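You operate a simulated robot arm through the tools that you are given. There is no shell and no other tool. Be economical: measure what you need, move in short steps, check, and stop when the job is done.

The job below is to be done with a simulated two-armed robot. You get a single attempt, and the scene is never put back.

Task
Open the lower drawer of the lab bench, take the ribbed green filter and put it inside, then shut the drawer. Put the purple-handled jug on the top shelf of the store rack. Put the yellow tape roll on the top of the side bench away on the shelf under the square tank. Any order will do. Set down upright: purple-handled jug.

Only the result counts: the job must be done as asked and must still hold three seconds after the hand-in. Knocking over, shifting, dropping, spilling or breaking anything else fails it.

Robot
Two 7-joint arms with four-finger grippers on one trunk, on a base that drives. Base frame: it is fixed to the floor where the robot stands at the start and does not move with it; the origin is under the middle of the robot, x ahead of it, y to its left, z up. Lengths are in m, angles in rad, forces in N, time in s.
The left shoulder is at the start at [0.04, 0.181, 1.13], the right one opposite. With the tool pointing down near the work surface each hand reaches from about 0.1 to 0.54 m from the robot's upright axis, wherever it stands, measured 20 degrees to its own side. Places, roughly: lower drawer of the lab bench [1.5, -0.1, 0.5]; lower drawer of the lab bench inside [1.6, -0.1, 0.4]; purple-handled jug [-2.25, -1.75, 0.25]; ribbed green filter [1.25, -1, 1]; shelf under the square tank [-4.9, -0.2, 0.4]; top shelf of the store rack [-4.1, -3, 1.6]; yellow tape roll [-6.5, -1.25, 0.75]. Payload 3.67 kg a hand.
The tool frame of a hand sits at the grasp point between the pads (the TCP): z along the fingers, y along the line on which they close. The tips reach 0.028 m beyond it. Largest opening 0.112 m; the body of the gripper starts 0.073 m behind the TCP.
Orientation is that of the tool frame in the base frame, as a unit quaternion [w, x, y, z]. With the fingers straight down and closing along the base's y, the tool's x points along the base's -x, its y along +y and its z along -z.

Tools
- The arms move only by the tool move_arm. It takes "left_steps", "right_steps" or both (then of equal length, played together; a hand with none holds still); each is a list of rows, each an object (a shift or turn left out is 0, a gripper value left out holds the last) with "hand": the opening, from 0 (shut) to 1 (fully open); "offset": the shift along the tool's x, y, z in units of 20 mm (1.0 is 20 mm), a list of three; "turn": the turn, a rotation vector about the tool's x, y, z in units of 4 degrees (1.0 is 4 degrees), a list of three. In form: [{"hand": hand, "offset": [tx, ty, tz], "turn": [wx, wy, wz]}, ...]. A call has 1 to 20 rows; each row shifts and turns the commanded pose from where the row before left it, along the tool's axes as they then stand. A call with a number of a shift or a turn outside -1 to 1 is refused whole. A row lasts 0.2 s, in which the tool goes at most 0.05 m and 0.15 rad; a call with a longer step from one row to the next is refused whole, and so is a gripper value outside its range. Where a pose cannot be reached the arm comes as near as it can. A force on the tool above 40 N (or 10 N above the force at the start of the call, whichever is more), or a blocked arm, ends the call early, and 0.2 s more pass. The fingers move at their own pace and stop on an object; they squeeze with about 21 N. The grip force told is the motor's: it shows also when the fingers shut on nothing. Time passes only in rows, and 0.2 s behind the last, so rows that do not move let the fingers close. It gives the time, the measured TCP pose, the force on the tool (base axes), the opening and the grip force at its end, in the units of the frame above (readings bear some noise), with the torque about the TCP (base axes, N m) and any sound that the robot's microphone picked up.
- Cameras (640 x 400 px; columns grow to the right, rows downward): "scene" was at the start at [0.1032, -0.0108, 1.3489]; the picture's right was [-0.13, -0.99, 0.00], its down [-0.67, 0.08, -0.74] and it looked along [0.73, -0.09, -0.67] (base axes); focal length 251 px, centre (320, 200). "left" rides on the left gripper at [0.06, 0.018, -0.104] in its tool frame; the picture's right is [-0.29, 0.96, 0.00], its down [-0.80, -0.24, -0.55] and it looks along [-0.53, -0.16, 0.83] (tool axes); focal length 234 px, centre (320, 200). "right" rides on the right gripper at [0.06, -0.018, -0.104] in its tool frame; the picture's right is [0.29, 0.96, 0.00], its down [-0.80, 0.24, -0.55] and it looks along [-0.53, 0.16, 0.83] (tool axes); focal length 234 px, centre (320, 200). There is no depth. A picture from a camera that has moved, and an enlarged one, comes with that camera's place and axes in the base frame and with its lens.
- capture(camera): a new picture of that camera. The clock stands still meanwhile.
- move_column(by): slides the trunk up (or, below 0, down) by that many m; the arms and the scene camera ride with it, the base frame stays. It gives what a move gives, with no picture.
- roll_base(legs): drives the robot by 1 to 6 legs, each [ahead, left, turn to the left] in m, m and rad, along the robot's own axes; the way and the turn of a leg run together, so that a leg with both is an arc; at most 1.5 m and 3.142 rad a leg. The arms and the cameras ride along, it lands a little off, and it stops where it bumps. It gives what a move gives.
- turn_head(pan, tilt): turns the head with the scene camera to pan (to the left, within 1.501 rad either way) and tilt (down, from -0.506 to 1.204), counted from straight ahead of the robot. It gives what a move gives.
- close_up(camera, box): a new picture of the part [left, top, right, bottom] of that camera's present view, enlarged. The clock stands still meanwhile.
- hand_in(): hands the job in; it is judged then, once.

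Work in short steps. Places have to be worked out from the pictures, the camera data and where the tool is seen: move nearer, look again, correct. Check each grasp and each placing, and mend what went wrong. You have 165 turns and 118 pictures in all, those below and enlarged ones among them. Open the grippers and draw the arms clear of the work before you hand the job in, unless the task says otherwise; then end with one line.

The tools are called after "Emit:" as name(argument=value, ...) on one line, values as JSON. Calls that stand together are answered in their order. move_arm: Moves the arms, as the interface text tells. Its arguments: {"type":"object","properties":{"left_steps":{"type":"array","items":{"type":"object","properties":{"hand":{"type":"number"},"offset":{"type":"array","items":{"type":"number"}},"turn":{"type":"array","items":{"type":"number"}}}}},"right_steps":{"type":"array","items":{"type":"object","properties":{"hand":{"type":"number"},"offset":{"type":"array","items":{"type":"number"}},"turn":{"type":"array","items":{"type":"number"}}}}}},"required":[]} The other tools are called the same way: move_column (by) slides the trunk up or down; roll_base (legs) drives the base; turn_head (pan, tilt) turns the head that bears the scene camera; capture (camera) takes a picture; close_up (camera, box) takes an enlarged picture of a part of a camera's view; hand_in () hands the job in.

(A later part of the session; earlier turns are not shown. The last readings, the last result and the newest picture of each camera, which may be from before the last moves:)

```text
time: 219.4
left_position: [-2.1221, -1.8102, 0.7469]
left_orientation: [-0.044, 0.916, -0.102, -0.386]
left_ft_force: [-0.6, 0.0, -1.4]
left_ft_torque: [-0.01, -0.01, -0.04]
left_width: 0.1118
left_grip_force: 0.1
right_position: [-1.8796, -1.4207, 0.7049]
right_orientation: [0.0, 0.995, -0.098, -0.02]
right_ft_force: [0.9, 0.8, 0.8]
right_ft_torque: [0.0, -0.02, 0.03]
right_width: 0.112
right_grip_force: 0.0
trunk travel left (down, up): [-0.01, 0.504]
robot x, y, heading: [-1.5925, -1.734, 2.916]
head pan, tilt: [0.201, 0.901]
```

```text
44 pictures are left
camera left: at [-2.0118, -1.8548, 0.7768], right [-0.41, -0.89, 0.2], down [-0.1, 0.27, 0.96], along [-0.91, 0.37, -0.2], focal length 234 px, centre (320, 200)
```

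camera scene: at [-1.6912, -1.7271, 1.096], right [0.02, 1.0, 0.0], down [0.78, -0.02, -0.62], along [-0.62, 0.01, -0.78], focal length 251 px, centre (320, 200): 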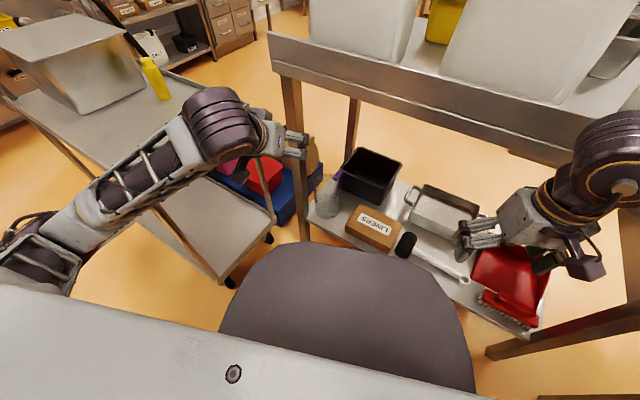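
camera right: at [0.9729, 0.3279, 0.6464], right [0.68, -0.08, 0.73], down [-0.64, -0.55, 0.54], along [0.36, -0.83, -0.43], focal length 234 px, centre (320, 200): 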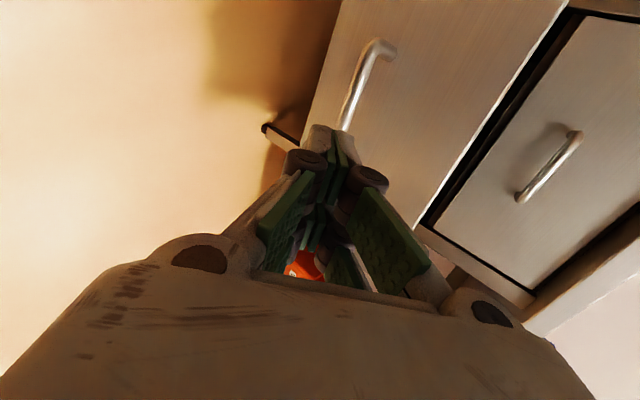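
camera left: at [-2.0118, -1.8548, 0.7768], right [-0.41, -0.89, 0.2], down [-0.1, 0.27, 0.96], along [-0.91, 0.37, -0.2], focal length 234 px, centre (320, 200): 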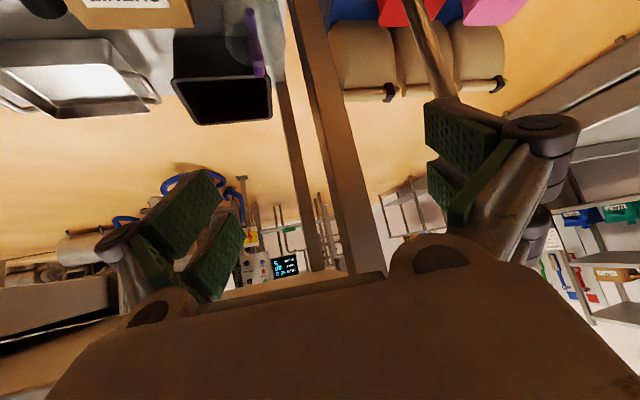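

Lateral alignment is good. I move diagonally down/forward toward a pre-grasp, first half.

Emit:
move_arm(left_steps=[{"offset": [0.4, -0.8, 0.5]}, {"offset": [0.4, -0.8, 0.5]}, {"offset": [0.4, -0.8, 0.5]}, {"offset": [0.5, -0.8, 0.8]}, {"offset": [0.5, -0.8, 0.8]}, {"offset": [0.6, 0, 0.8]}, {"offset": [0.6, 0, 0.8]}, {"offset": [0.6, 0, 0.8]}, {"offset": [0.6, 0, 0.8]}, {"offset": [0.6, 0, 0.8]}])

Emit:
capture(camera="left")

Emit:
capture(camera="scene")

```text
time: 221.6
left_position: [-2.1328, -1.7263, 0.5717]
left_orientation: [-0.044, 0.915, -0.103, -0.386]
left_ft_force: [0.7, 0.0, -1.0]
left_ft_torque: [0.03, -0.01, 0.01]
left_width: 0.1119
left_grip_force: 0.0
right_position: [-1.8792, -1.4213, 0.7042]
right_orientation: [0.0, 0.995, -0.098, -0.02]
right_ft_force: [-0.2, -0.2, 0.3]
right_ft_torque: [0.0, 0.01, 0.01]
right_width: 0.1119
right_grip_force: 0.0
trunk travel left (down, up): [-0.01, 0.504]
robot x, y, heading: [-1.6004, -1.7353, 2.916]
head pan, tilt: [0.201, 0.901]
```

```text
43 pictures are left
camera left: at [-2.0215, -1.7703, 0.6023], right [-0.41, -0.89, 0.2], down [-0.1, 0.27, 0.96], along [-0.91, 0.37, -0.2], focal length 234 px, centre (320, 200)
```

left: 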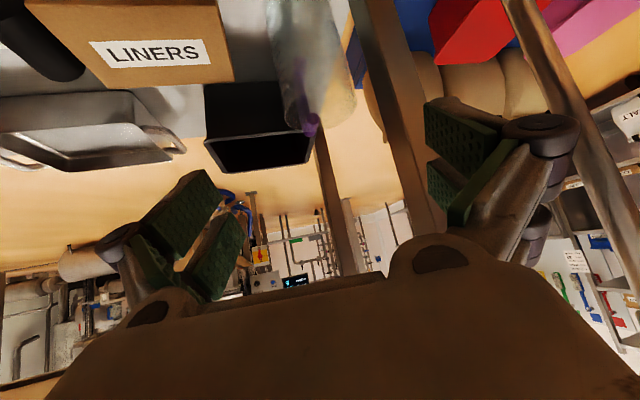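

```text
42 pictures are left
camera scene: at [-1.6913, -1.727, 1.0959], right [0.02, 1.0, 0.0], down [0.78, -0.02, -0.62], along [-0.62, 0.01, -0.78], focal length 251 px, centre (320, 200)
```

scene: 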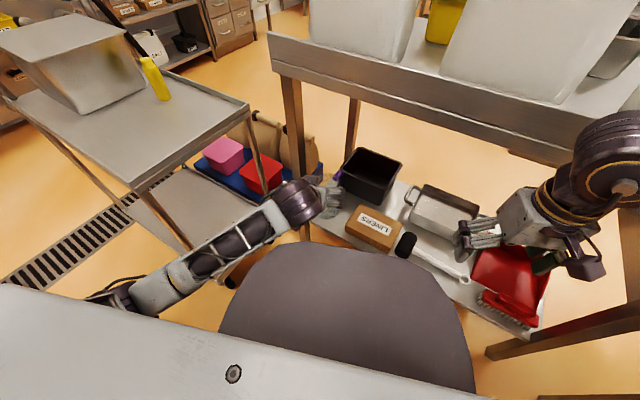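

Prediction of the jug axis matches the picture. I zoom to measure its width against the jaw opening.

Emit:
close_up(camera="left", box=[230, 0, 410, 150])

```text
2.67 times, centred on (320, 75) of left
camera zoom: at [-2.0215, -1.7703, 0.6023], right [-0.41, -0.89, 0.2], down [-0.1, 0.27, 0.96], along [-0.91, 0.37, -0.2], focal length 624 px, centre (320, 533)
```

zoom: 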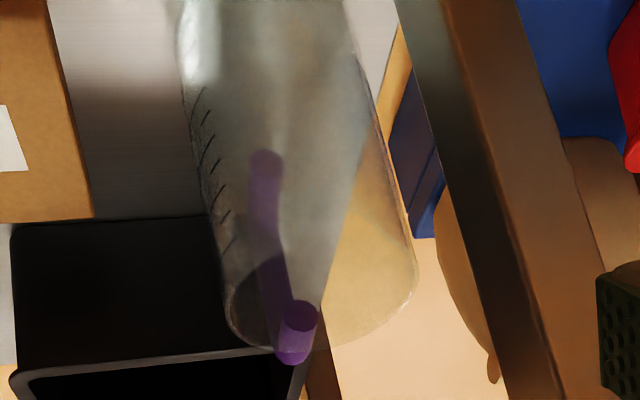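

Diameter ≈0.10 m; margin ~6 mm per side. I go to the pre-grasp point 13 cm back along the tool axis and re-center.

Emit:
move_arm(left_steps=[{"offset": [0.3, -0.04, 0.9]}, {"offset": [0.3, -0.04, 0.9]}, {"offset": [0.3, -0.04, 0.9]}, {"offset": [0.3, -0.04, 0.9]}, {"offset": [0.25, -0.04, 0.9]}, {"offset": [0, 0, 0.9]}, {"offset": [0, 0, 0.9]}, {"offset": [0, 0, 0.9]}, {"offset": [0, 0, 0.9]}])

Emit:
capture(camera="left")

```text
time: 223.6
left_position: [-2.225, -1.7026, 0.4385]
left_orientation: [-0.045, 0.915, -0.103, -0.387]
left_ft_force: [-0.2, 0.0, -0.3]
left_ft_torque: [0.01, 0.01, 0.0]
left_width: 0.1117
left_grip_force: 0.0
right_position: [-1.8782, -1.4214, 0.7033]
right_orientation: [0.0, 0.995, -0.098, -0.02]
right_ft_force: [0.5, -0.5, 0.3]
right_ft_torque: [0.0, -0.02, 0.0]
right_width: 0.1121
right_grip_force: 0.0
trunk travel left (down, up): [-0.01, 0.504]
robot x, y, heading: [-1.5995, -1.7291, 2.919]
head pan, tilt: [0.201, 0.901]
```

```text
40 pictures are left
camera left: at [-2.1153, -1.7454, 0.4688], right [-0.41, -0.89, 0.2], down [-0.1, 0.27, 0.96], along [-0.91, 0.37, -0.2], focal length 234 px, centre (320, 200)
```

left: 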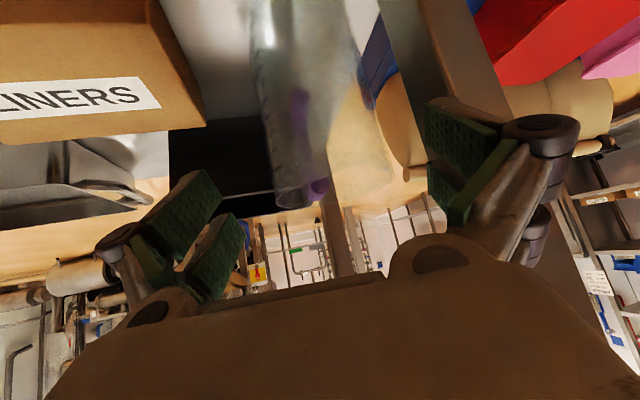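

Emit:
close_up(camera="left", box=[230, 40, 430, 220])

```text
2.22 times, centred on (330, 130) of left
camera zoom: at [-2.1153, -1.7454, 0.4688], right [-0.41, -0.89, 0.2], down [-0.1, 0.27, 0.96], along [-0.91, 0.37, -0.2], focal length 520 px, centre (298, 356)
```

zoom: 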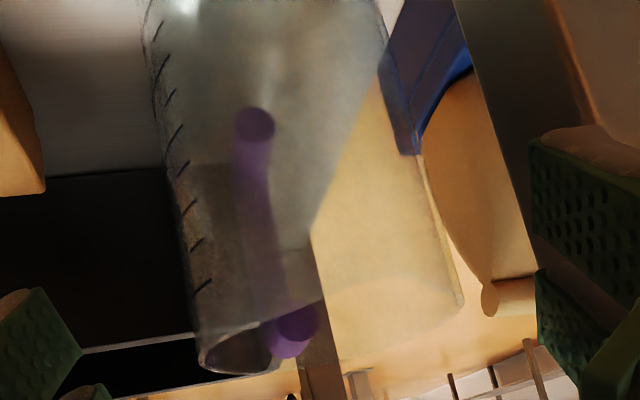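

Comparing the two views gives jug axis ≈(-2.284,-1.691), rim z≈0.435, diameter ≈0.094. It is centred; I advance 8.5 cm along the tool axis.

Emit:
move_arm(left_steps=[{"offset": [0.1, 0.08, 0.5]}, {"offset": [0.1, 0, 0.5]}, {"offset": [0, 0, 0.5]}, {"offset": [0, 0, 0.5]}, {"offset": [0, 0, 0.5]}, {"offset": [0, 0, 0.5]}, {"offset": [0, 0, 0.5]}, {"offset": [0, 0, 0.5]}])

Emit:
capture(camera="left")

```text
time: 225.4
left_position: [-2.2761, -1.6836, 0.3832]
left_orientation: [-0.047, 0.915, -0.105, -0.387]
left_ft_force: [31.0, 20.9, 13.1]
left_ft_torque: [-1.8, 1.19, 2.36]
left_width: 0.113
left_grip_force: 0.1
right_position: [-1.877, -1.4201, 0.7049]
right_orientation: [0.0, 0.995, -0.098, -0.021]
right_ft_force: [-0.8, 0.1, 0.5]
right_ft_torque: [0.01, -0.05, -0.01]
right_width: 0.1121
right_grip_force: 0.1
trunk travel left (down, up): [-0.01, 0.504]
robot x, y, heading: [-1.5919, -1.7306, 2.919]
head pan, tilt: [0.201, 0.901]
```

```text
38 pictures are left
camera left: at [-2.1659, -1.7293, 0.4132], right [-0.41, -0.89, 0.2], down [-0.1, 0.26, 0.96], along [-0.91, 0.38, -0.2], focal length 234 px, centre (320, 200)
```

left: 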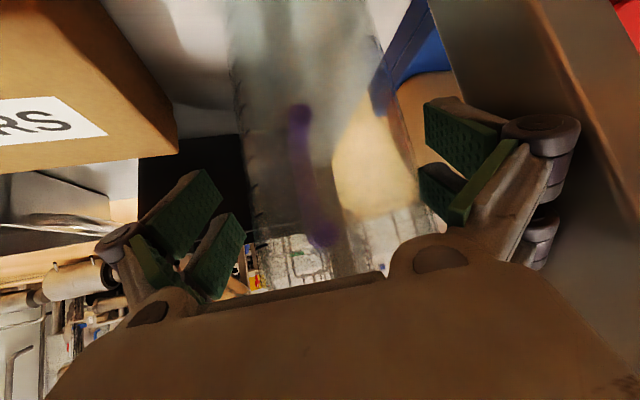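

The left finger's outside is touching the table leg (force sideways), but the jug is between the pads at the right depth. I close now, which frees it from the leg.

Emit:
move_arm(left_steps=[{"hand": 0.6}, {"hand": 0.4}, {"hand": 0}, {}, {}])

Emit:
capture(camera="left")

```text
time: 226.6
left_position: [-2.2793, -1.6904, 0.3801]
left_orientation: [-0.043, 0.915, -0.102, -0.387]
left_ft_force: [-1.2, 4.9, 7.3]
left_ft_torque: [-0.43, 0.44, 0.12]
left_width: 0.0919
left_grip_force: 20.9
right_position: [-1.8782, -1.4206, 0.7042]
right_orientation: [0.0, 0.995, -0.098, -0.021]
right_ft_force: [0.3, -0.5, 0.0]
right_ft_torque: [0.0, 0.03, 0.03]
right_width: 0.112
right_grip_force: 0.1
trunk travel left (down, up): [-0.01, 0.504]
robot x, y, heading: [-1.5961, -1.7339, 2.917]
head pan, tilt: [0.201, 0.901]
```

```text
37 pictures are left
camera left: at [-2.1698, -1.7352, 0.4125], right [-0.41, -0.89, 0.21], down [-0.1, 0.27, 0.96], along [-0.91, 0.37, -0.2], focal length 234 px, centre (320, 200)
```

left: 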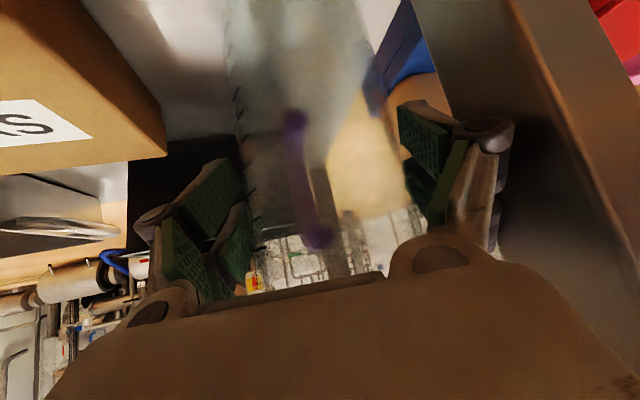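

Gripped (92 mm). I lift 5 cm, check, then back out from under the table.

Emit:
move_arm(left_steps=[{"offset": [-0.5, 0, -0.5]}, {"offset": [-0.5, -0.1, -0.5]}, {"offset": [-0.7, -0.1, -0.7]}, {"offset": [-0.3, 0, -0.3]}])

Emit:
capture(camera="left")

```text
time: 227.6
left_position: [-2.2764, -1.687, 0.4367]
left_orientation: [-0.043, 0.916, -0.102, -0.385]
left_ft_force: [-0.4, -0.1, -2.0]
left_ft_torque: [-0.04, -0.07, -0.02]
left_width: 0.0922
left_grip_force: 21.0
right_position: [-1.8786, -1.4211, 0.7046]
right_orientation: [0.001, 0.995, -0.097, -0.02]
right_ft_force: [-0.1, 0.8, -0.7]
right_ft_torque: [-0.05, -0.02, 0.03]
right_width: 0.112
right_grip_force: 0.1
trunk travel left (down, up): [-0.01, 0.504]
robot x, y, heading: [-1.5975, -1.7344, 2.917]
head pan, tilt: [0.201, 0.901]
```

```text
36 pictures are left
camera left: at [-2.1668, -1.7315, 0.4674], right [-0.41, -0.89, 0.2], down [-0.1, 0.27, 0.96], along [-0.91, 0.37, -0.2], focal length 234 px, centre (320, 200)
```

left: 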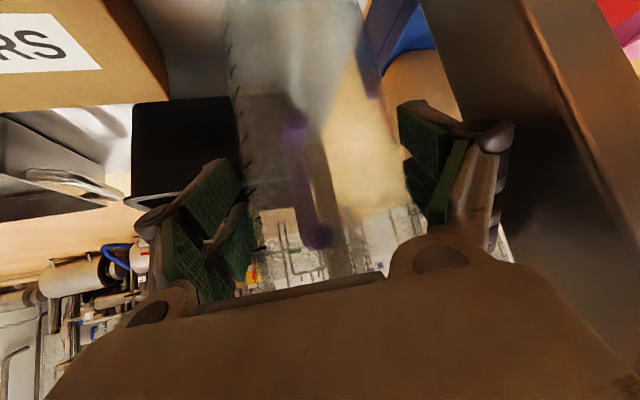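

Jug is held and lifted. I back the base straight out along the tool's azimuth, then raise the trunk.

Emit:
roll_base(legs=[[-0.45, 0, 0]])

Emit:
move_column(by=0.3)

Emit:
turn_head(pan=0.1, tilt=0.5)

Emit:
capture(camera="scene")

```text
time: 229.2
left_position: [-2.1381, -1.7762, 0.4367]
left_orientation: [-0.031, 0.919, -0.061, -0.387]
left_ft_force: [0.9, 0.6, -1.2]
left_ft_torque: [-0.02, -0.1, -0.01]
left_width: 0.0924
left_grip_force: 20.9
right_position: [-1.7663, -1.486, 0.707]
right_orientation: [0.0, 0.999, -0.048, -0.02]
right_ft_force: [0.0, -0.1, 0.4]
right_ft_torque: [-0.03, -0.03, 0.02]
right_width: 0.112
right_grip_force: 0.1
trunk travel left (down, up): [-0.01, 0.504]
robot x, y, heading: [-1.4559, -1.76, 3.009]
head pan, tilt: [0.201, 0.901]
stopped in leg 1: the robot was blocked; the commanded pose is now the measured one
```

```text
time: 232.2
left_position: [-2.1379, -1.7707, 0.7359]
left_orientation: [-0.027, 0.919, -0.064, -0.388]
left_ft_force: [-0.4, 0.8, -1.3]
left_ft_torque: [-0.02, -0.07, -0.03]
left_width: 0.0922
left_grip_force: 21.2
right_position: [-1.7644, -1.4769, 1.0028]
right_orientation: [0.004, 0.999, -0.05, -0.019]
right_ft_force: [0.0, -0.1, 0.7]
right_ft_torque: [-0.05, -0.02, 0.03]
right_width: 0.1122
right_grip_force: 0.1
trunk travel left (down, up): [-0.31, 0.204]
robot x, y, heading: [-1.4545, -1.7602, 3.004]
head pan, tilt: [0.201, 0.901]
```

```text
time: 233.1
left_position: [-2.1372, -1.7708, 0.7367]
left_orientation: [-0.028, 0.919, -0.063, -0.388]
left_ft_force: [-0.1, 0.3, -1.9]
left_ft_torque: [-0.02, -0.06, -0.01]
left_width: 0.0923
left_grip_force: 20.9
right_position: [-1.7637, -1.4778, 1.0024]
right_orientation: [0.005, 0.999, -0.051, -0.02]
right_ft_force: [0.6, -0.3, 0.7]
right_ft_torque: [-0.03, -0.02, 0.02]
right_width: 0.1118
right_grip_force: 0.1
trunk travel left (down, up): [-0.31, 0.204]
robot x, y, heading: [-1.4533, -1.761, 3.005]
head pan, tilt: [0.099, 0.499]
```

```text
35 pictures are left
camera scene: at [-1.5664, -1.753, 1.429], right [0.04, 1.0, 0.0], down [0.48, -0.02, -0.88], along [-0.88, 0.03, -0.48], focal length 251 px, centre (320, 200)
```

scene: 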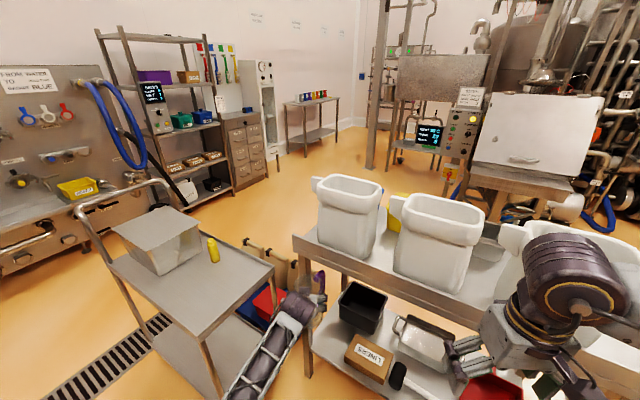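

The base bumped something behind on its right (island end). I ease left, then retreat in the pure aisle direction.

Emit:
roll_base(legs=[[0.0, 0.08, 0], [-0.36, 0.19, 0]])

Emit:
turn_head(pan=-1.4, tilt=0.7)

Emit:
capture(camera="scene")

```text
time: 236.3
left_position: [-1.824, -2.0907, 0.7381]
left_orientation: [-0.026, 0.919, -0.06, -0.389]
left_ft_force: [0.1, -0.4, -1.6]
left_ft_torque: [-0.06, -0.15, -0.02]
left_width: 0.0701
left_grip_force: 20.3
right_position: [-1.4517, -1.7955, 1.0027]
right_orientation: [0.004, 0.999, -0.046, -0.02]
right_ft_force: [0.1, 0.3, 0.1]
right_ft_torque: [-0.01, 0.02, -0.01]
right_width: 0.1119
right_grip_force: 0.0
trunk travel left (down, up): [-0.31, 0.204]
robot x, y, heading: [-1.1418, -2.0713, 3.011]
head pan, tilt: [0.099, 0.499]
```

```text
time: 237.9
left_position: [-1.8235, -2.0903, 0.7365]
left_orientation: [-0.026, 0.919, -0.061, -0.388]
left_ft_force: [0.7, -0.1, -1.1]
left_ft_torque: [0.0, 0.01, -0.02]
left_width: 0.0001
left_grip_force: 21.1
right_position: [-1.452, -1.7955, 1.0037]
right_orientation: [0.005, 0.999, -0.046, -0.021]
right_ft_force: [0.8, 0.0, 0.1]
right_ft_torque: [-0.02, -0.02, 0.02]
right_width: 0.1123
right_grip_force: 0.1
trunk travel left (down, up): [-0.31, 0.204]
robot x, y, heading: [-1.1408, -2.0779, 3.013]
head pan, tilt: [-1.4, 0.7]
```

```text
34 pictures are left
camera scene: at [-1.1645, -1.9865, 1.4114], right [1.0, 0.04, 0.0], down [0.03, -0.64, -0.76], along [-0.03, 0.76, -0.64], focal length 251 px, centre (320, 200)
```

scene: 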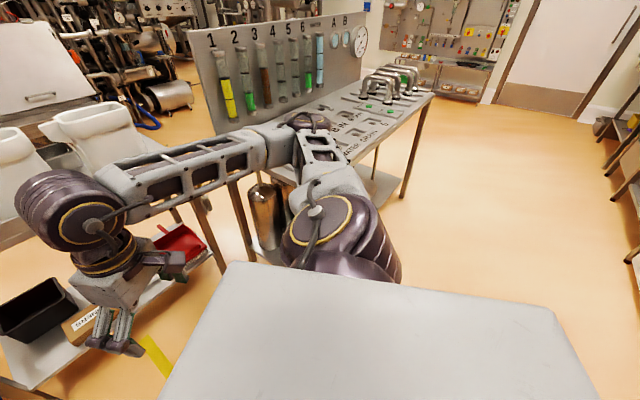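

The left gripper is now closed empty — the jug slipped out during that move. I look for it.

Emit:
turn_head(pan=0.2, tilt=0.85)

Emit:
capture(camera="scene")

```text
time: 239.5
left_position: [-1.824, -2.0904, 0.7366]
left_orientation: [-0.026, 0.919, -0.06, -0.389]
left_ft_force: [0.2, -0.2, 0.6]
left_ft_torque: [-0.04, -0.03, -0.02]
left_width: 0.0
left_grip_force: 20.8
right_position: [-1.4513, -1.7944, 1.0032]
right_orientation: [0.004, 0.999, -0.045, -0.02]
right_ft_force: [-0.4, -0.3, 0.3]
right_ft_torque: [-0.02, -0.02, -0.01]
right_width: 0.1122
right_grip_force: 0.0
trunk travel left (down, up): [-0.31, 0.204]
robot x, y, heading: [-1.1434, -2.0736, 3.009]
head pan, tilt: [0.201, 0.85]
```

```text
33 pictures are left
camera scene: at [-1.2391, -2.0767, 1.3991], right [-0.07, 1.0, 0.0], down [0.75, 0.05, -0.66], along [-0.66, -0.05, -0.75], focal length 251 px, centre (320, 200)
```

scene: 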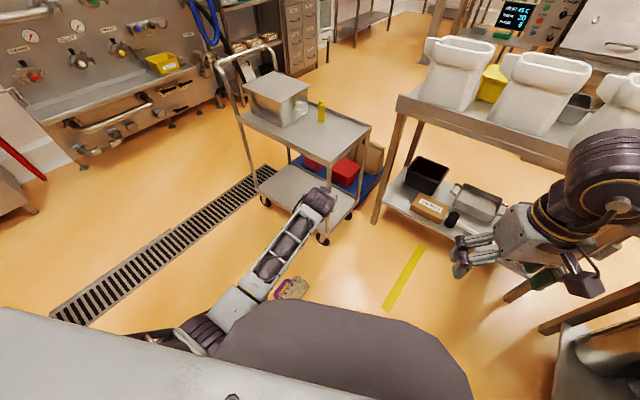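

The jug lies on the floor near my base. Zoom to see whether it's intact.

Emit:
close_up(camera="scene", box=[230, 240, 350, 330])

Emit:
capture(camera="left")

```text
4.44 times, centred on (290, 285) of scene
camera zoom: at [-1.2391, -2.0767, 1.3991], right [-0.07, 1.0, 0.0], down [0.75, 0.05, -0.66], along [-0.66, -0.05, -0.75], focal length 1114 px, centre (453, -178)
```

zoom: 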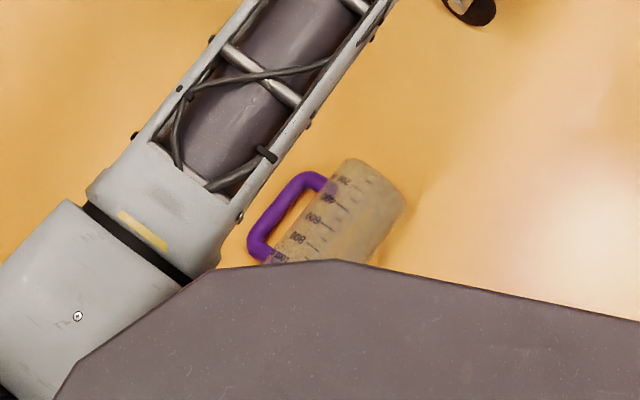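

```text
31 pictures are left
camera left: at [-1.7101, -2.1245, 0.7671], right [-0.33, -0.92, 0.2], down [-0.13, 0.26, 0.96], along [-0.94, 0.29, -0.2], focal length 234 px, centre (320, 200)
```

left: 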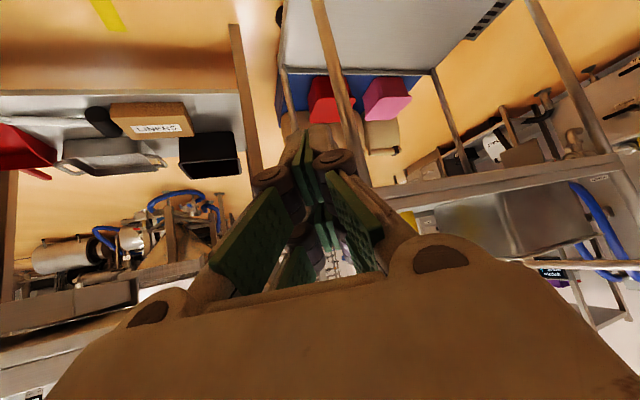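

The jug is intact but lying on the floor ~0.6 m ahead of me. I'll back off to see it fully, open the left hand and bring that tool vertical.

Emit:
roll_base(legs=[[-0.25, 0, 0]])

Emit:
move_arm(left_steps=[{"hand": 1, "turn": [0, 1, 0]}, {"turn": [0, 1, 0]}, {"turn": [0, 1, 0]}, {"turn": [0, 1, 0]}, {"turn": [0, 1, 0]}, {"turn": [0, 1, 0]}, {"turn": [0, 1, 0]}, {"turn": [0, 1, 0]}, {"turn": [0, 1, 0]}, {"turn": [0, 1, 0]}, {"turn": [0, 1, 0]}, {"turn": [0, 0.4, 0]}])

Emit:
turn_head(pan=0.35, tilt=0.9)

Emit:
close_up(camera="scene", box=[240, 120, 420, 260])

```text
time: 241.4
left_position: [-1.5709, -2.1225, 0.7373]
left_orientation: [-0.027, 0.919, -0.061, -0.389]
left_ft_force: [0.9, -0.5, -0.5]
left_ft_torque: [0.02, 0.05, 0.01]
left_width: 0.0
left_grip_force: 21.6
right_position: [-1.1979, -1.828, 1.0041]
right_orientation: [0.004, 0.999, -0.046, -0.02]
right_ft_force: [0.8, -0.2, -0.1]
right_ft_torque: [0.0, -0.01, -0.01]
right_width: 0.112
right_grip_force: 0.0
trunk travel left (down, up): [-0.31, 0.204]
robot x, y, heading: [-0.8881, -2.1093, 3.008]
head pan, tilt: [0.201, 0.85]
```

```text
time: 244.0
left_position: [-1.5701, -2.1231, 0.7372]
left_orientation: [-0.001, 0.998, -0.066, -0.001]
left_ft_force: [0.0, -0.1, 0.0]
left_ft_torque: [0.0, -0.01, -0.02]
left_width: 0.1118
left_grip_force: 0.1
right_position: [-1.1979, -1.828, 1.0036]
right_orientation: [0.005, 0.999, -0.046, -0.02]
right_ft_force: [0.7, 0.4, -0.6]
right_ft_torque: [0.01, 0.0, -0.01]
right_width: 0.1118
right_grip_force: 0.1
trunk travel left (down, up): [-0.31, 0.204]
robot x, y, heading: [-0.8874, -2.1084, 3.007]
head pan, tilt: [0.201, 0.85]
```

```text
time: 244.7
left_position: [-1.5709, -2.123, 0.7374]
left_orientation: [-0.002, 0.998, -0.067, -0.002]
left_ft_force: [0.3, -0.3, -0.1]
left_ft_torque: [0.0, 0.0, -0.02]
left_width: 0.112
left_grip_force: 0.1
right_position: [-1.1979, -1.8282, 1.0027]
right_orientation: [0.004, 0.999, -0.046, -0.021]
right_ft_force: [-0.6, -0.7, -0.7]
right_ft_torque: [0.01, -0.01, -0.01]
right_width: 0.112
right_grip_force: 0.0
trunk travel left (down, up): [-0.31, 0.204]
robot x, y, heading: [-0.8876, -2.1093, 3.011]
head pan, tilt: [0.351, 0.901]
```

```text
2.86 times, centred on (330, 190) of scene
camera zoom: at [-0.9819, -2.1212, 1.3952], right [-0.22, 0.98, 0.0], down [0.77, 0.17, -0.62], along [-0.61, -0.13, -0.78], focal length 716 px, centre (291, 229)
```

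zoom: 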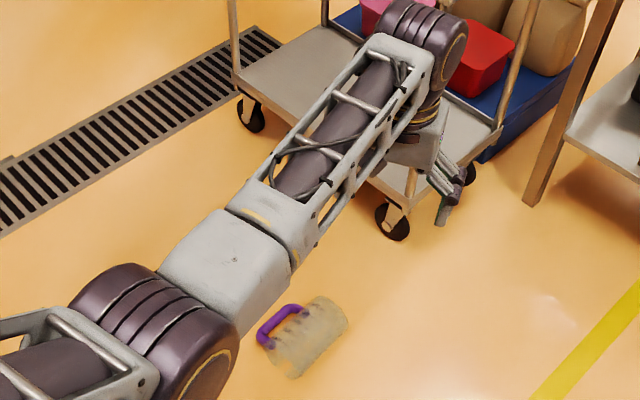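

Plan: stand with the jug at my right side (floor reach is short), grab its body with the right tool vertical and rolled ~52°, so after unrolling, the base is toward me and pitching up stands it upright. First tuck the left arm and reposition.

Emit:
move_arm(left_steps=[{"offset": [1, 0.4, -0.6]}, {"offset": [1, 0.4, -0.6]}, {"offset": [1, 0.4, -0.6]}, {"offset": [1, 0.4, -0.6]}, {"offset": [1, 0.4, -0.6]}, {"offset": [1, 0.4, -0.6]}, {"offset": [1, 0.4, -0.6]}, {"offset": [1, 0.4, -0.6]}, {"offset": [1, 0.4, -0.6]}, {"offset": [1, 0.4, -0.6]}, {"offset": [1, 0.4, -0.6]}, {"offset": [1, 0.4, -0.6]}])

Emit:
roll_base(legs=[[0, 0, 1.877], [-0.26, 0, 0], [0, -0.3, 0]])

Emit:
turn_head(pan=-1.1, tilt=1.0)

Emit:
capture(camera="scene")

```text
time: 247.3
left_position: [-1.3442, -2.251, 0.8798]
left_orientation: [-0.001, 0.998, -0.066, -0.002]
left_ft_force: [0.6, 0.1, -0.2]
left_ft_torque: [-0.03, 0.03, 0.0]
left_width: 0.112
left_grip_force: 0.1
right_position: [-1.1982, -1.829, 1.0031]
right_orientation: [0.005, 0.999, -0.046, -0.021]
right_ft_force: [0.5, 0.5, 0.8]
right_ft_torque: [-0.02, 0.02, -0.05]
right_width: 0.1118
right_grip_force: 0.1
trunk travel left (down, up): [-0.31, 0.204]
robot x, y, heading: [-0.889, -2.1099, 3.009]
head pan, tilt: [0.351, 0.901]
```

```text
time: 255.9
left_position: [-0.9543, -2.2879, 0.8794]
left_orientation: [0.0, 0.649, 0.761, -0.002]
left_ft_force: [-0.1, -0.8, -0.8]
left_ft_torque: [-0.01, -0.01, -0.01]
left_width: 0.112
left_grip_force: 0.1
right_position: [-1.4008, -2.2691, 1.0023]
right_orientation: [0.02, 0.633, 0.774, -0.008]
right_ft_force: [-0.5, 0.0, -0.4]
right_ft_torque: [0.0, 0.0, -0.01]
right_width: 0.1119
right_grip_force: 0.1
trunk travel left (down, up): [-0.31, 0.204]
robot x, y, heading: [-1.2221, -1.8917, -1.406]
head pan, tilt: [0.351, 0.901]
```

```text
time: 257.4
left_position: [-0.9554, -2.2875, 0.8811]
left_orientation: [0.001, 0.648, 0.761, -0.002]
left_ft_force: [0.9, 0.2, 0.1]
left_ft_torque: [0.02, 0.03, 0.0]
left_width: 0.1118
left_grip_force: 0.1
right_position: [-1.4006, -2.2688, 1.0036]
right_orientation: [0.018, 0.633, 0.774, -0.008]
right_ft_force: [0.3, 0.0, -0.6]
right_ft_torque: [0.0, 0.03, 0.0]
right_width: 0.1118
right_grip_force: 0.1
trunk travel left (down, up): [-0.31, 0.204]
robot x, y, heading: [-1.2189, -1.887, -1.412]
head pan, tilt: [-1.1, 1.0]
```

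```text
29 pictures are left
camera scene: at [-1.2758, -1.9526, 1.388], right [-0.59, 0.81, 0.0], down [0.68, 0.5, -0.54], along [-0.44, -0.32, -0.84], focal length 251 px, centre (320, 200)
```

scene: 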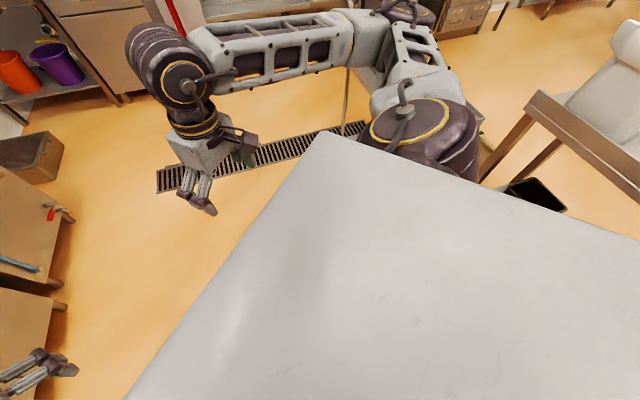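

The torso hides the jug from the head camera; I use the right hand camera. Move the right hand out to the right above the jug.

Emit:
move_arm(right_steps=[{"offset": [0.4, -1, 0.3]}, {"offset": [0.4, -1, 0.3]}, {"offset": [0.4, -1, 0.3]}, {"offset": [0.4, -1, 0.3]}, {"offset": [0.4, -1, 0.3]}, {"offset": [0.4, -1, 0.3]}, {"offset": [0.4, -1, 0.3]}, {"offset": [0.4, -1, 0.3]}, {"offset": [0.4, -1, 0.3], "turn": [0, 0, -1]}, {"offset": [0.2, -1, 0.3], "turn": [0, 0, -1]}, {"offset": [0.2, -1, 0.3], "turn": [0, 0, -1]}, {"turn": [0, 0, -1]}, {"turn": [0, 0, -1]}, {"turn": [0, 0, -1]}, {"turn": [0, 0, -1]}, {"turn": [0, 0, -1]}, {"turn": [0, 0, -1]}, {"turn": [0, 0, -1]}, {"turn": [0, 0, -1]}, {"turn": [0, 0, -1]}])

Emit:
capture(camera="right")

```text
time: 261.6
left_position: [-0.9533, -2.2884, 0.8799]
left_orientation: [0.0, 0.649, 0.761, -0.002]
left_ft_force: [0.7, -0.8, -0.3]
left_ft_torque: [0.01, -0.02, 0.0]
left_width: 0.1122
left_grip_force: 0.0
right_position: [-1.5206, -2.2808, 0.9431]
right_orientation: [0.012, 0.378, 0.926, -0.015]
right_ft_force: [0.6, -0.6, -0.5]
right_ft_torque: [0.02, 0.03, 0.02]
right_width: 0.1122
right_grip_force: 0.1
right hand out of reach, approached as far as the arm can: row 1, 2, 3, 4, 12, 13, 14, 15, 16, 17, 18, 19, 20
trunk travel left (down, up): [-0.31, 0.204]
robot x, y, heading: [-1.223, -1.8937, -1.414]
head pan, tilt: [-1.1, 1.0]
```

```text
28 pictures are left
camera right: at [-1.5765, -2.2484, 1.0456], right [0.46, 0.89, -0.03], down [0.73, -0.36, 0.58], along [0.5, -0.29, -0.82], focal length 234 px, centre (320, 200)
```

right: 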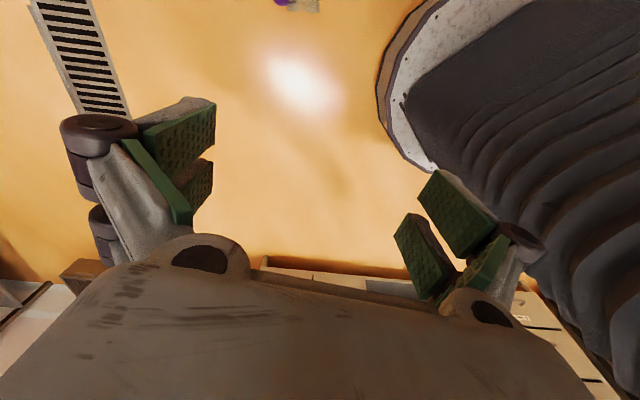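

Roll limit is ~37°, so I turn the base 0.3 left instead to line up, and shift back/right toward the jug, in steps.

Emit:
roll_base(legs=[[0, 0, 0.3], [-0.11, 0, 0], [0, -0.1, 0]])

Emit:
capture(camera="right")

```text
time: 264.7
left_position: [-0.9897, -2.1384, 0.8802]
left_orientation: [0.001, 0.531, 0.848, -0.001]
left_ft_force: [0.3, -0.4, -0.2]
left_ft_torque: [0.0, -0.01, -0.04]
left_width: 0.1121
left_grip_force: 0.0
right_position: [-1.5344, -2.2943, 0.9415]
right_orientation: [0.016, 0.239, 0.971, -0.013]
right_ft_force: [-0.7, 0.0, 0.0]
right_ft_torque: [0.0, -0.03, -0.01]
right_width: 0.1122
right_grip_force: 0.0
trunk travel left (down, up): [-0.31, 0.204]
robot x, y, heading: [-1.3615, -1.8375, -1.121]
head pan, tilt: [-1.1, 1.0]
```

```text
27 pictures are left
camera right: at [-1.5986, -2.28, 1.0453], right [0.19, 0.98, -0.03], down [0.8, -0.14, 0.58], along [0.56, -0.13, -0.82], focal length 234 px, centre (320, 200)
```

right: 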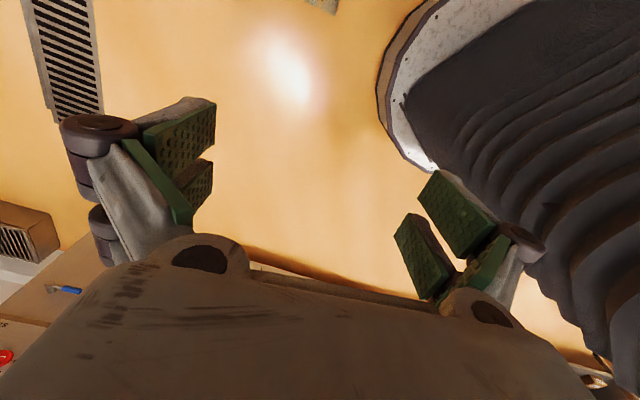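

Tool axis now matches the jug axis. I move the base right 0.1, lower the trunk and bring the hand over the jug.

Emit:
roll_base(legs=[[0, -0.1, 0]])

Emit:
move_arm(right_steps=[{"offset": [1, 0, 0]}, {"offset": [1, 0, 0]}, {"offset": [1, 0, 0]}, {"offset": [1, 0, 0]}, {"offset": [1, 0, 0]}, {"offset": [1, 0, 0]}, {"offset": [0, 0, 1]}, {"offset": [0, 0, 1]}, {"offset": [0, 0, 1]}])

Emit:
move_column(by=-0.31)

Emit:
capture(camera="right")

```text
time: 265.8
left_position: [-1.0804, -2.1826, 0.8789]
left_orientation: [0.001, 0.532, 0.847, -0.002]
left_ft_force: [-0.5, -0.8, -0.4]
left_ft_torque: [0.01, -0.05, -0.03]
left_width: 0.1122
left_grip_force: 0.0
right_position: [-1.6261, -2.3376, 0.9428]
right_orientation: [0.015, 0.239, 0.971, -0.012]
right_ft_force: [-0.4, 0.0, 0.1]
right_ft_torque: [0.0, -0.03, 0.03]
right_width: 0.1123
right_grip_force: 0.1
trunk travel left (down, up): [-0.31, 0.204]
robot x, y, heading: [-1.4509, -1.8787, -1.12]
head pan, tilt: [-1.1, 1.0]
```

```text
time: 267.8
left_position: [-1.0795, -2.1831, 0.8801]
left_orientation: [0.002, 0.532, 0.847, 0.0]
left_ft_force: [0.9, -0.5, -0.4]
left_ft_torque: [0.01, 0.02, -0.01]
left_width: 0.112
left_grip_force: 0.1
right_position: [-1.6299, -2.3325, 0.8732]
right_orientation: [0.015, 0.241, 0.97, -0.013]
right_ft_force: [-0.5, -0.2, 0.1]
right_ft_torque: [0.03, 0.0, 0.03]
right_width: 0.1121
right_grip_force: 0.1
right hand out of reach, approached as far as the arm can: row 1, 2, 3, 4, 5, 6
trunk travel left (down, up): [-0.31, 0.204]
robot x, y, heading: [-1.4517, -1.8796, -1.12]
head pan, tilt: [-1.1, 1.0]
```

```text
time: 270.9
left_position: [-1.0807, -2.1827, 0.5708]
left_orientation: [0.001, 0.531, 0.847, -0.002]
left_ft_force: [-0.7, -0.1, 0.6]
left_ft_torque: [-0.01, 0.0, 0.01]
left_width: 0.1121
left_grip_force: 0.0
right_position: [-1.6304, -2.3313, 0.565]
right_orientation: [0.016, 0.24, 0.97, -0.014]
right_ft_force: [-0.9, -0.5, -0.2]
right_ft_torque: [0.01, -0.02, -0.04]
right_width: 0.112
right_grip_force: 0.1
trunk travel left (down, up): [0.0, 0.514]
robot x, y, heading: [-1.456, -1.8809, -1.121]
head pan, tilt: [-1.1, 1.0]
```

```text
26 pictures are left
camera right: at [-1.6941, -2.3166, 0.6682], right [0.19, 0.98, -0.03], down [0.8, -0.14, 0.58], along [0.56, -0.13, -0.82], focal length 234 px, centre (320, 200)
```

right: 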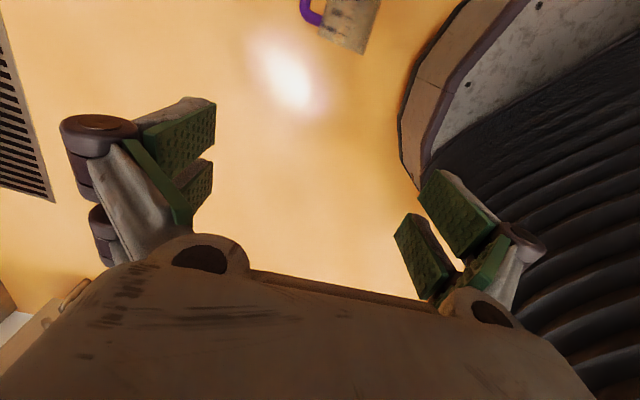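

Rim end seen at (-1.67,-2.29) as expected. Lower the hand while moving over the jug's middle.

Emit:
move_arm(right_steps=[{"offset": [0, 0, 1]}, {"offset": [0, 0, 1]}, {"offset": [0, 0, 1]}, {"offset": [0, 0, 1]}, {"offset": [0, 0, 1]}, {"offset": [0, 0, 1]}, {"offset": [0.6, 0.1, 1]}, {"offset": [0.6, 0.1, 1]}, {"offset": [0.6, 0.1, 1]}, {"offset": [0.6, 0.1, 1]}, {"offset": [0.6, 0.1, 1]}, {"offset": [0.6, 0.1, 1]}, {"offset": [0.6, 0.1, 1]}, {"offset": [0.6, 0.1, 1]}])

Emit:
capture(camera="right")

```text
time: 273.9
left_position: [-1.0801, -2.183, 0.5707]
left_orientation: [0.002, 0.531, 0.847, -0.001]
left_ft_force: [0.2, -0.1, -0.3]
left_ft_torque: [0.0, -0.01, -0.03]
left_width: 0.1121
left_grip_force: 0.0
right_position: [-1.7008, -2.2805, 0.2803]
right_orientation: [0.016, 0.238, 0.971, -0.013]
right_ft_force: [0.2, -0.1, 0.4]
right_ft_torque: [0.01, 0.01, -0.01]
right_width: 0.1119
right_grip_force: 0.1
trunk travel left (down, up): [0.0, 0.514]
robot x, y, heading: [-1.4527, -1.8777, -1.127]
head pan, tilt: [-1.1, 1.0]
```

```text
25 pictures are left
camera right: at [-1.7646, -2.2663, 0.3835], right [0.19, 0.98, -0.03], down [0.8, -0.14, 0.58], along [0.56, -0.13, -0.82], focal length 234 px, centre (320, 200)
```

right: 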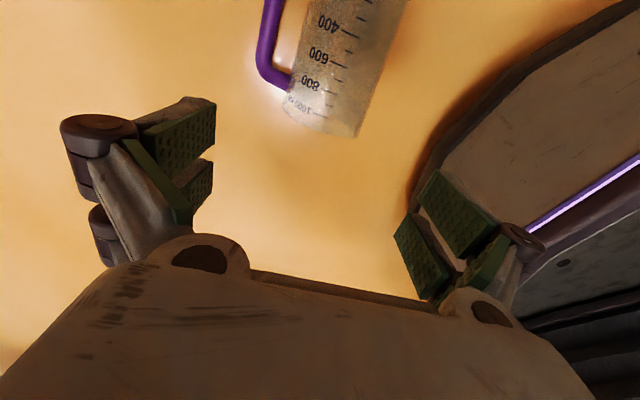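

Marks confirm the rim direction. I center over the jug body, narrow the jaws slightly to fit inside the handle gap, and descend partway.

Emit:
move_arm(right_steps=[{"hand": 0.94, "offset": [0.7, 0.17, 0.7]}, {"offset": [0.7, 0, 0.8]}, {"offset": [0.75, 0, 0.9]}, {"offset": [0, 0, 0.9]}, {"offset": [0, 0, 0.9]}, {"offset": [0, 0, 0.8]}])

Emit:
capture(camera="right")

```text
time: 275.3
left_position: [-1.0805, -2.1846, 0.5715]
left_orientation: [0.001, 0.532, 0.847, -0.002]
left_ft_force: [0.0, 0.0, -0.6]
left_ft_torque: [0.0, 0.02, -0.03]
left_width: 0.1121
left_grip_force: 0.1
right_position: [-1.7347, -2.2634, 0.1811]
right_orientation: [0.016, 0.24, 0.971, -0.013]
right_ft_force: [0.0, 0.3, 0.1]
right_ft_torque: [0.0, -0.01, 0.04]
right_width: 0.105
right_grip_force: 0.1
trunk travel left (down, up): [0.0, 0.514]
robot x, y, heading: [-1.4508, -1.8784, -1.117]
head pan, tilt: [-1.1, 1.0]
```

```text
24 pictures are left
camera right: at [-1.7995, -2.2482, 0.2837], right [0.19, 0.98, -0.03], down [0.8, -0.14, 0.58], along [0.56, -0.13, -0.82], focal length 234 px, centre (320, 200)
```

right: 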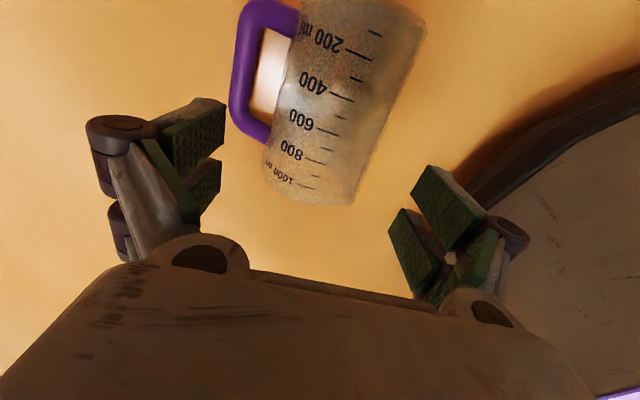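

Handle loop leaves a gap beside the body's middle. The jug axis is 9 mm to the +y side; I correct, shift 2 cm toward the base, and go down to grip height.

Emit:
move_arm(right_steps=[{"offset": [0.5, 0.25, 0]}, {"offset": [0.5, 0.2, 0.5]}, {"offset": [0, 0, 0.8]}, {"offset": [0, 0, 0.8]}, {"offset": [0, 0, 0.8]}, {"offset": [0, 0, 0.8]}, {"offset": [0, 0, 0.8]}, {"offset": [0, 0, 0.8]}, {"offset": [0, 0, 0.8]}, {"offset": [0, 0, 0.4]}])

Emit:
capture(camera="right")

```text
time: 277.5
left_position: [-1.081, -2.1838, 0.5713]
left_orientation: [0.001, 0.531, 0.847, -0.002]
left_ft_force: [-0.4, 0.7, 0.8]
left_ft_torque: [0.0, 0.02, 0.01]
left_width: 0.1119
left_grip_force: 0.0
right_position: [-1.7454, -2.2487, 0.047]
right_orientation: [0.015, 0.24, 0.971, -0.014]
right_ft_force: [0.6, 0.5, -0.6]
right_ft_torque: [0.0, 0.03, -0.01]
right_width: 0.105
right_grip_force: 0.1
trunk travel left (down, up): [0.0, 0.514]
robot x, y, heading: [-1.4515, -1.8819, -1.121]
head pan, tilt: [-1.1, 1.0]
```

```text
23 pictures are left
camera right: at [-1.8094, -2.2344, 0.1516], right [0.19, 0.98, -0.03], down [0.8, -0.14, 0.58], along [0.56, -0.13, -0.82], focal length 234 px, centre (320, 200)
```

right: 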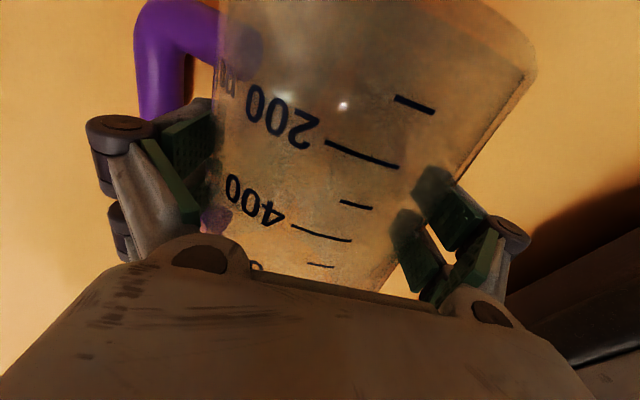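

The jug sits between the pads, one finger inside the handle loop, no contact force. Close and lift gently.

Emit:
move_arm(right_steps=[{"hand": 0.5}, {"hand": 0}, {}, {}, {}])

Emit:
move_arm(right_steps=[{"offset": [0, 0, -0.5]}, {"offset": [0, 0, -0.5]}, {"offset": [0, 0, -0.5]}, {"offset": [0, 0, -0.5]}, {"offset": [0, 0, -0.5]}, {"offset": [0, 0, -0.5]}, {"offset": [0, 0, -0.5]}, {"offset": [0, 0, -0.5]}])

Emit:
capture(camera="right")

```text
time: 278.7
left_position: [-1.0804, -2.1831, 0.5712]
left_orientation: [0.001, 0.531, 0.847, -0.002]
left_ft_force: [-0.3, 0.3, 0.5]
left_ft_torque: [0.02, 0.01, -0.04]
left_width: 0.1118
left_grip_force: 0.0
right_position: [-1.7448, -2.2488, 0.0496]
right_orientation: [0.015, 0.239, 0.971, -0.014]
right_ft_force: [0.5, -1.2, 1.1]
right_ft_torque: [-0.19, 0.01, -0.02]
right_width: 0.0926
right_grip_force: 20.5
trunk travel left (down, up): [0.0, 0.514]
robot x, y, heading: [-1.4527, -1.8817, -1.121]
head pan, tilt: [-1.1, 1.0]
```

```text
time: 280.5
left_position: [-1.0804, -2.1833, 0.5711]
left_orientation: [0.001, 0.532, 0.847, -0.002]
left_ft_force: [-0.2, 0.2, 0.7]
left_ft_torque: [-0.03, 0.01, 0.01]
left_width: 0.1121
left_grip_force: 0.1
right_position: [-1.7469, -2.2466, 0.1287]
right_orientation: [0.016, 0.239, 0.971, -0.014]
right_ft_force: [0.7, 1.2, -1.8]
right_ft_torque: [0.0, -0.04, -0.03]
right_width: 0.0924
right_grip_force: 20.7
trunk travel left (down, up): [0.0, 0.514]
robot x, y, heading: [-1.4466, -1.8808, -1.118]
head pan, tilt: [-1.1, 1.0]
```

```text
22 pictures are left
camera right: at [-1.812, -2.232, 0.2316], right [0.19, 0.98, -0.03], down [0.8, -0.14, 0.58], along [0.56, -0.13, -0.82], focal length 234 px, centre (320, 200)
```

right: 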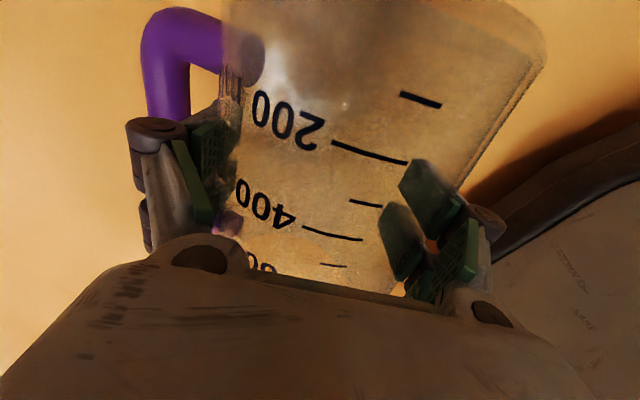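

Held firmly. Raise by arm, then trunk.

Emit:
move_arm(right_steps=[{"offset": [0, 0, -1]}, {"offset": [0, 0, -1]}, {"offset": [0, 0, -1]}, {"offset": [0, 0, -1]}, {"offset": [0, 0, -1]}, {"offset": [0, 0, -1]}, {"offset": [0, 0, -1]}, {"offset": [0, 0, -1]}, {"offset": [0, 0, -1]}, {"offset": [0, 0, -1]}, {"offset": [0, 0, -1]}, {"offset": [0, 0, -1]}, {"offset": [0, 0, -1]}, {"offset": [0, 0, -1]}, {"offset": [0, 0, -1]}, {"offset": [0, 0, -1]}, {"offset": [0, 0, -1]}])

Emit:
move_column(by=0.4)

Emit:
move_arm(right_steps=[{"offset": [-0.7, 0.4, -0.5], "turn": [0, 0, 1]}, {"offset": [-0.7, 0.4, -0.5], "turn": [0, 0, 1]}, {"offset": [-0.7, 0.3, -0.5], "turn": [0, 0, 1]}, {"offset": [-0.8, 0.2, -0.5], "turn": [0, 0, 1]}, {"offset": [-0.9, 0.1, -0.5], "turn": [0, 0, 1]}, {"offset": [-0.9, 0, -0.5], "turn": [0, 0, 1]}, {"offset": [-0.9, 0, -0.5], "turn": [0, 0, 1]}, {"offset": [-0.9, 0, -0.5], "turn": [0, 0, 1]}, {"offset": [-0.9, 0, -0.5], "turn": [0, 0, 1]}, {"offset": [-0.9, 0, -0.5]}])

```text
time: 284.1
left_position: [-1.0799, -2.1826, 0.572]
left_orientation: [0.001, 0.532, 0.847, -0.002]
left_ft_force: [0.5, 0.5, -0.2]
left_ft_torque: [0.01, 0.02, 0.01]
left_width: 0.112
left_grip_force: 0.0
right_position: [-1.7566, -2.2397, 0.4662]
right_orientation: [0.016, 0.24, 0.971, -0.012]
right_ft_force: [-0.8, -0.7, -2.1]
right_ft_torque: [0.05, -0.05, 0.01]
right_width: 0.0922
right_grip_force: 21.1
right hand out of reach, approached as far as the arm can: row 17
trunk travel left (down, up): [0.0, 0.514]
robot x, y, heading: [-1.4514, -1.8806, -1.121]
head pan, tilt: [-1.1, 1.0]
```

```text
time: 287.9
left_position: [-1.0815, -2.1829, 0.9697]
left_orientation: [0.001, 0.532, 0.847, -0.001]
left_ft_force: [-0.3, 0.5, 1.0]
left_ft_torque: [0.03, 0.03, 0.01]
left_width: 0.1117
left_grip_force: 0.0
right_position: [-1.7561, -2.2401, 0.8636]
right_orientation: [0.016, 0.239, 0.971, -0.012]
right_ft_force: [-1.0, 0.6, -1.6]
right_ft_torque: [0.01, -0.04, 0.02]
right_width: 0.0918
right_grip_force: 20.9
trunk travel left (down, up): [-0.4, 0.114]
robot x, y, heading: [-1.4515, -1.8817, -1.123]
head pan, tilt: [-1.1, 1.0]
```

```text
time: 290.1
left_position: [-1.0799, -2.1832, 0.9693]
left_orientation: [0.001, 0.531, 0.847, -0.001]
left_ft_force: [0.2, -0.5, 0.7]
left_ft_torque: [0.02, 0.0, 0.01]
left_width: 0.1121
left_grip_force: 0.0
right_position: [-1.6386, -2.3572, 0.9508]
right_orientation: [0.019, 0.528, 0.849, -0.008]
right_ft_force: [0.1, 0.0, -1.4]
right_ft_torque: [0.01, -0.06, 0.01]
right_width: 0.0922
right_grip_force: 21.1
right hand out of reach, approached as far as the arm can: row 1, 2, 3, 4
trunk travel left (down, up): [-0.4, 0.114]
robot x, y, heading: [-1.4491, -1.8836, -1.12]
head pan, tilt: [-1.1, 1.0]
```

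Jug secure with base toward me. I drive out to the aisle center, around the cart's left end, toward the store rack.

Emit:
roll_base(legs=[[0.38, 0.23, 0], [0, 0, -1.236], [1.45, 0, 0]])

Emit:
turn_head(pan=-0.3, tilt=0.35)

Emit:
capture(camera="scene")

```text
time: 303.3
left_position: [-2.2538, -3.6351, 0.97]
left_orientation: [0.0, 0.921, 0.39, -0.001]
left_ft_force: [-0.6, 0.3, -0.4]
left_ft_torque: [-0.02, 0.0, 0.02]
left_width: 0.1121
left_grip_force: 0.1
right_position: [-2.6108, -3.1704, 0.9495]
right_orientation: [0.01, 0.919, 0.394, -0.016]
right_ft_force: [-0.1, 0.0, -1.2]
right_ft_torque: [0.02, 0.0, 0.02]
right_width: 0.0924
right_grip_force: 21.1
trunk travel left (down, up): [-0.4, 0.114]
robot x, y, heading: [-2.1002, -3.1846, -2.341]
head pan, tilt: [-1.1, 1.0]
```

```text
time: 304.4
left_position: [-2.2544, -3.6357, 0.9688]
left_orientation: [0.0, 0.921, 0.391, -0.002]
left_ft_force: [0.0, -0.1, -0.4]
left_ft_torque: [0.01, 0.0, 0.02]
left_width: 0.112
left_grip_force: 0.1
right_position: [-2.6112, -3.1706, 0.9491]
right_orientation: [0.011, 0.919, 0.395, -0.015]
right_ft_force: [-0.9, -0.7, -1.7]
right_ft_torque: [-0.02, -0.02, -0.02]
right_width: 0.0925
right_grip_force: 20.8
trunk travel left (down, up): [-0.4, 0.114]
robot x, y, heading: [-2.0996, -3.179, -2.335]
head pan, tilt: [-0.3, 0.351]
```

```text
21 pictures are left
camera scene: at [-2.1939, -3.2421, 1.5326], right [-0.48, 0.88, 0.0], down [0.3, 0.17, -0.94], along [-0.82, -0.45, -0.34], focal length 251 px, centre (320, 200)
```

scene: 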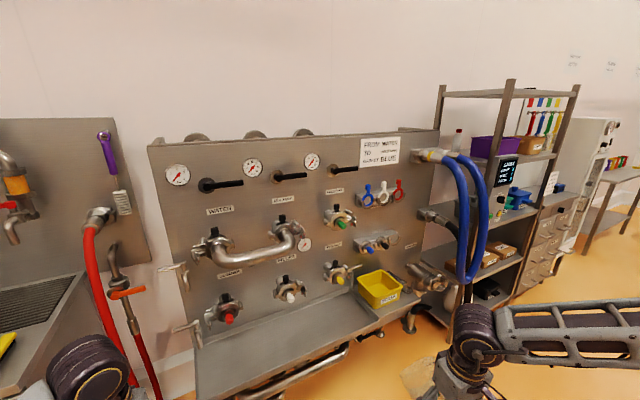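

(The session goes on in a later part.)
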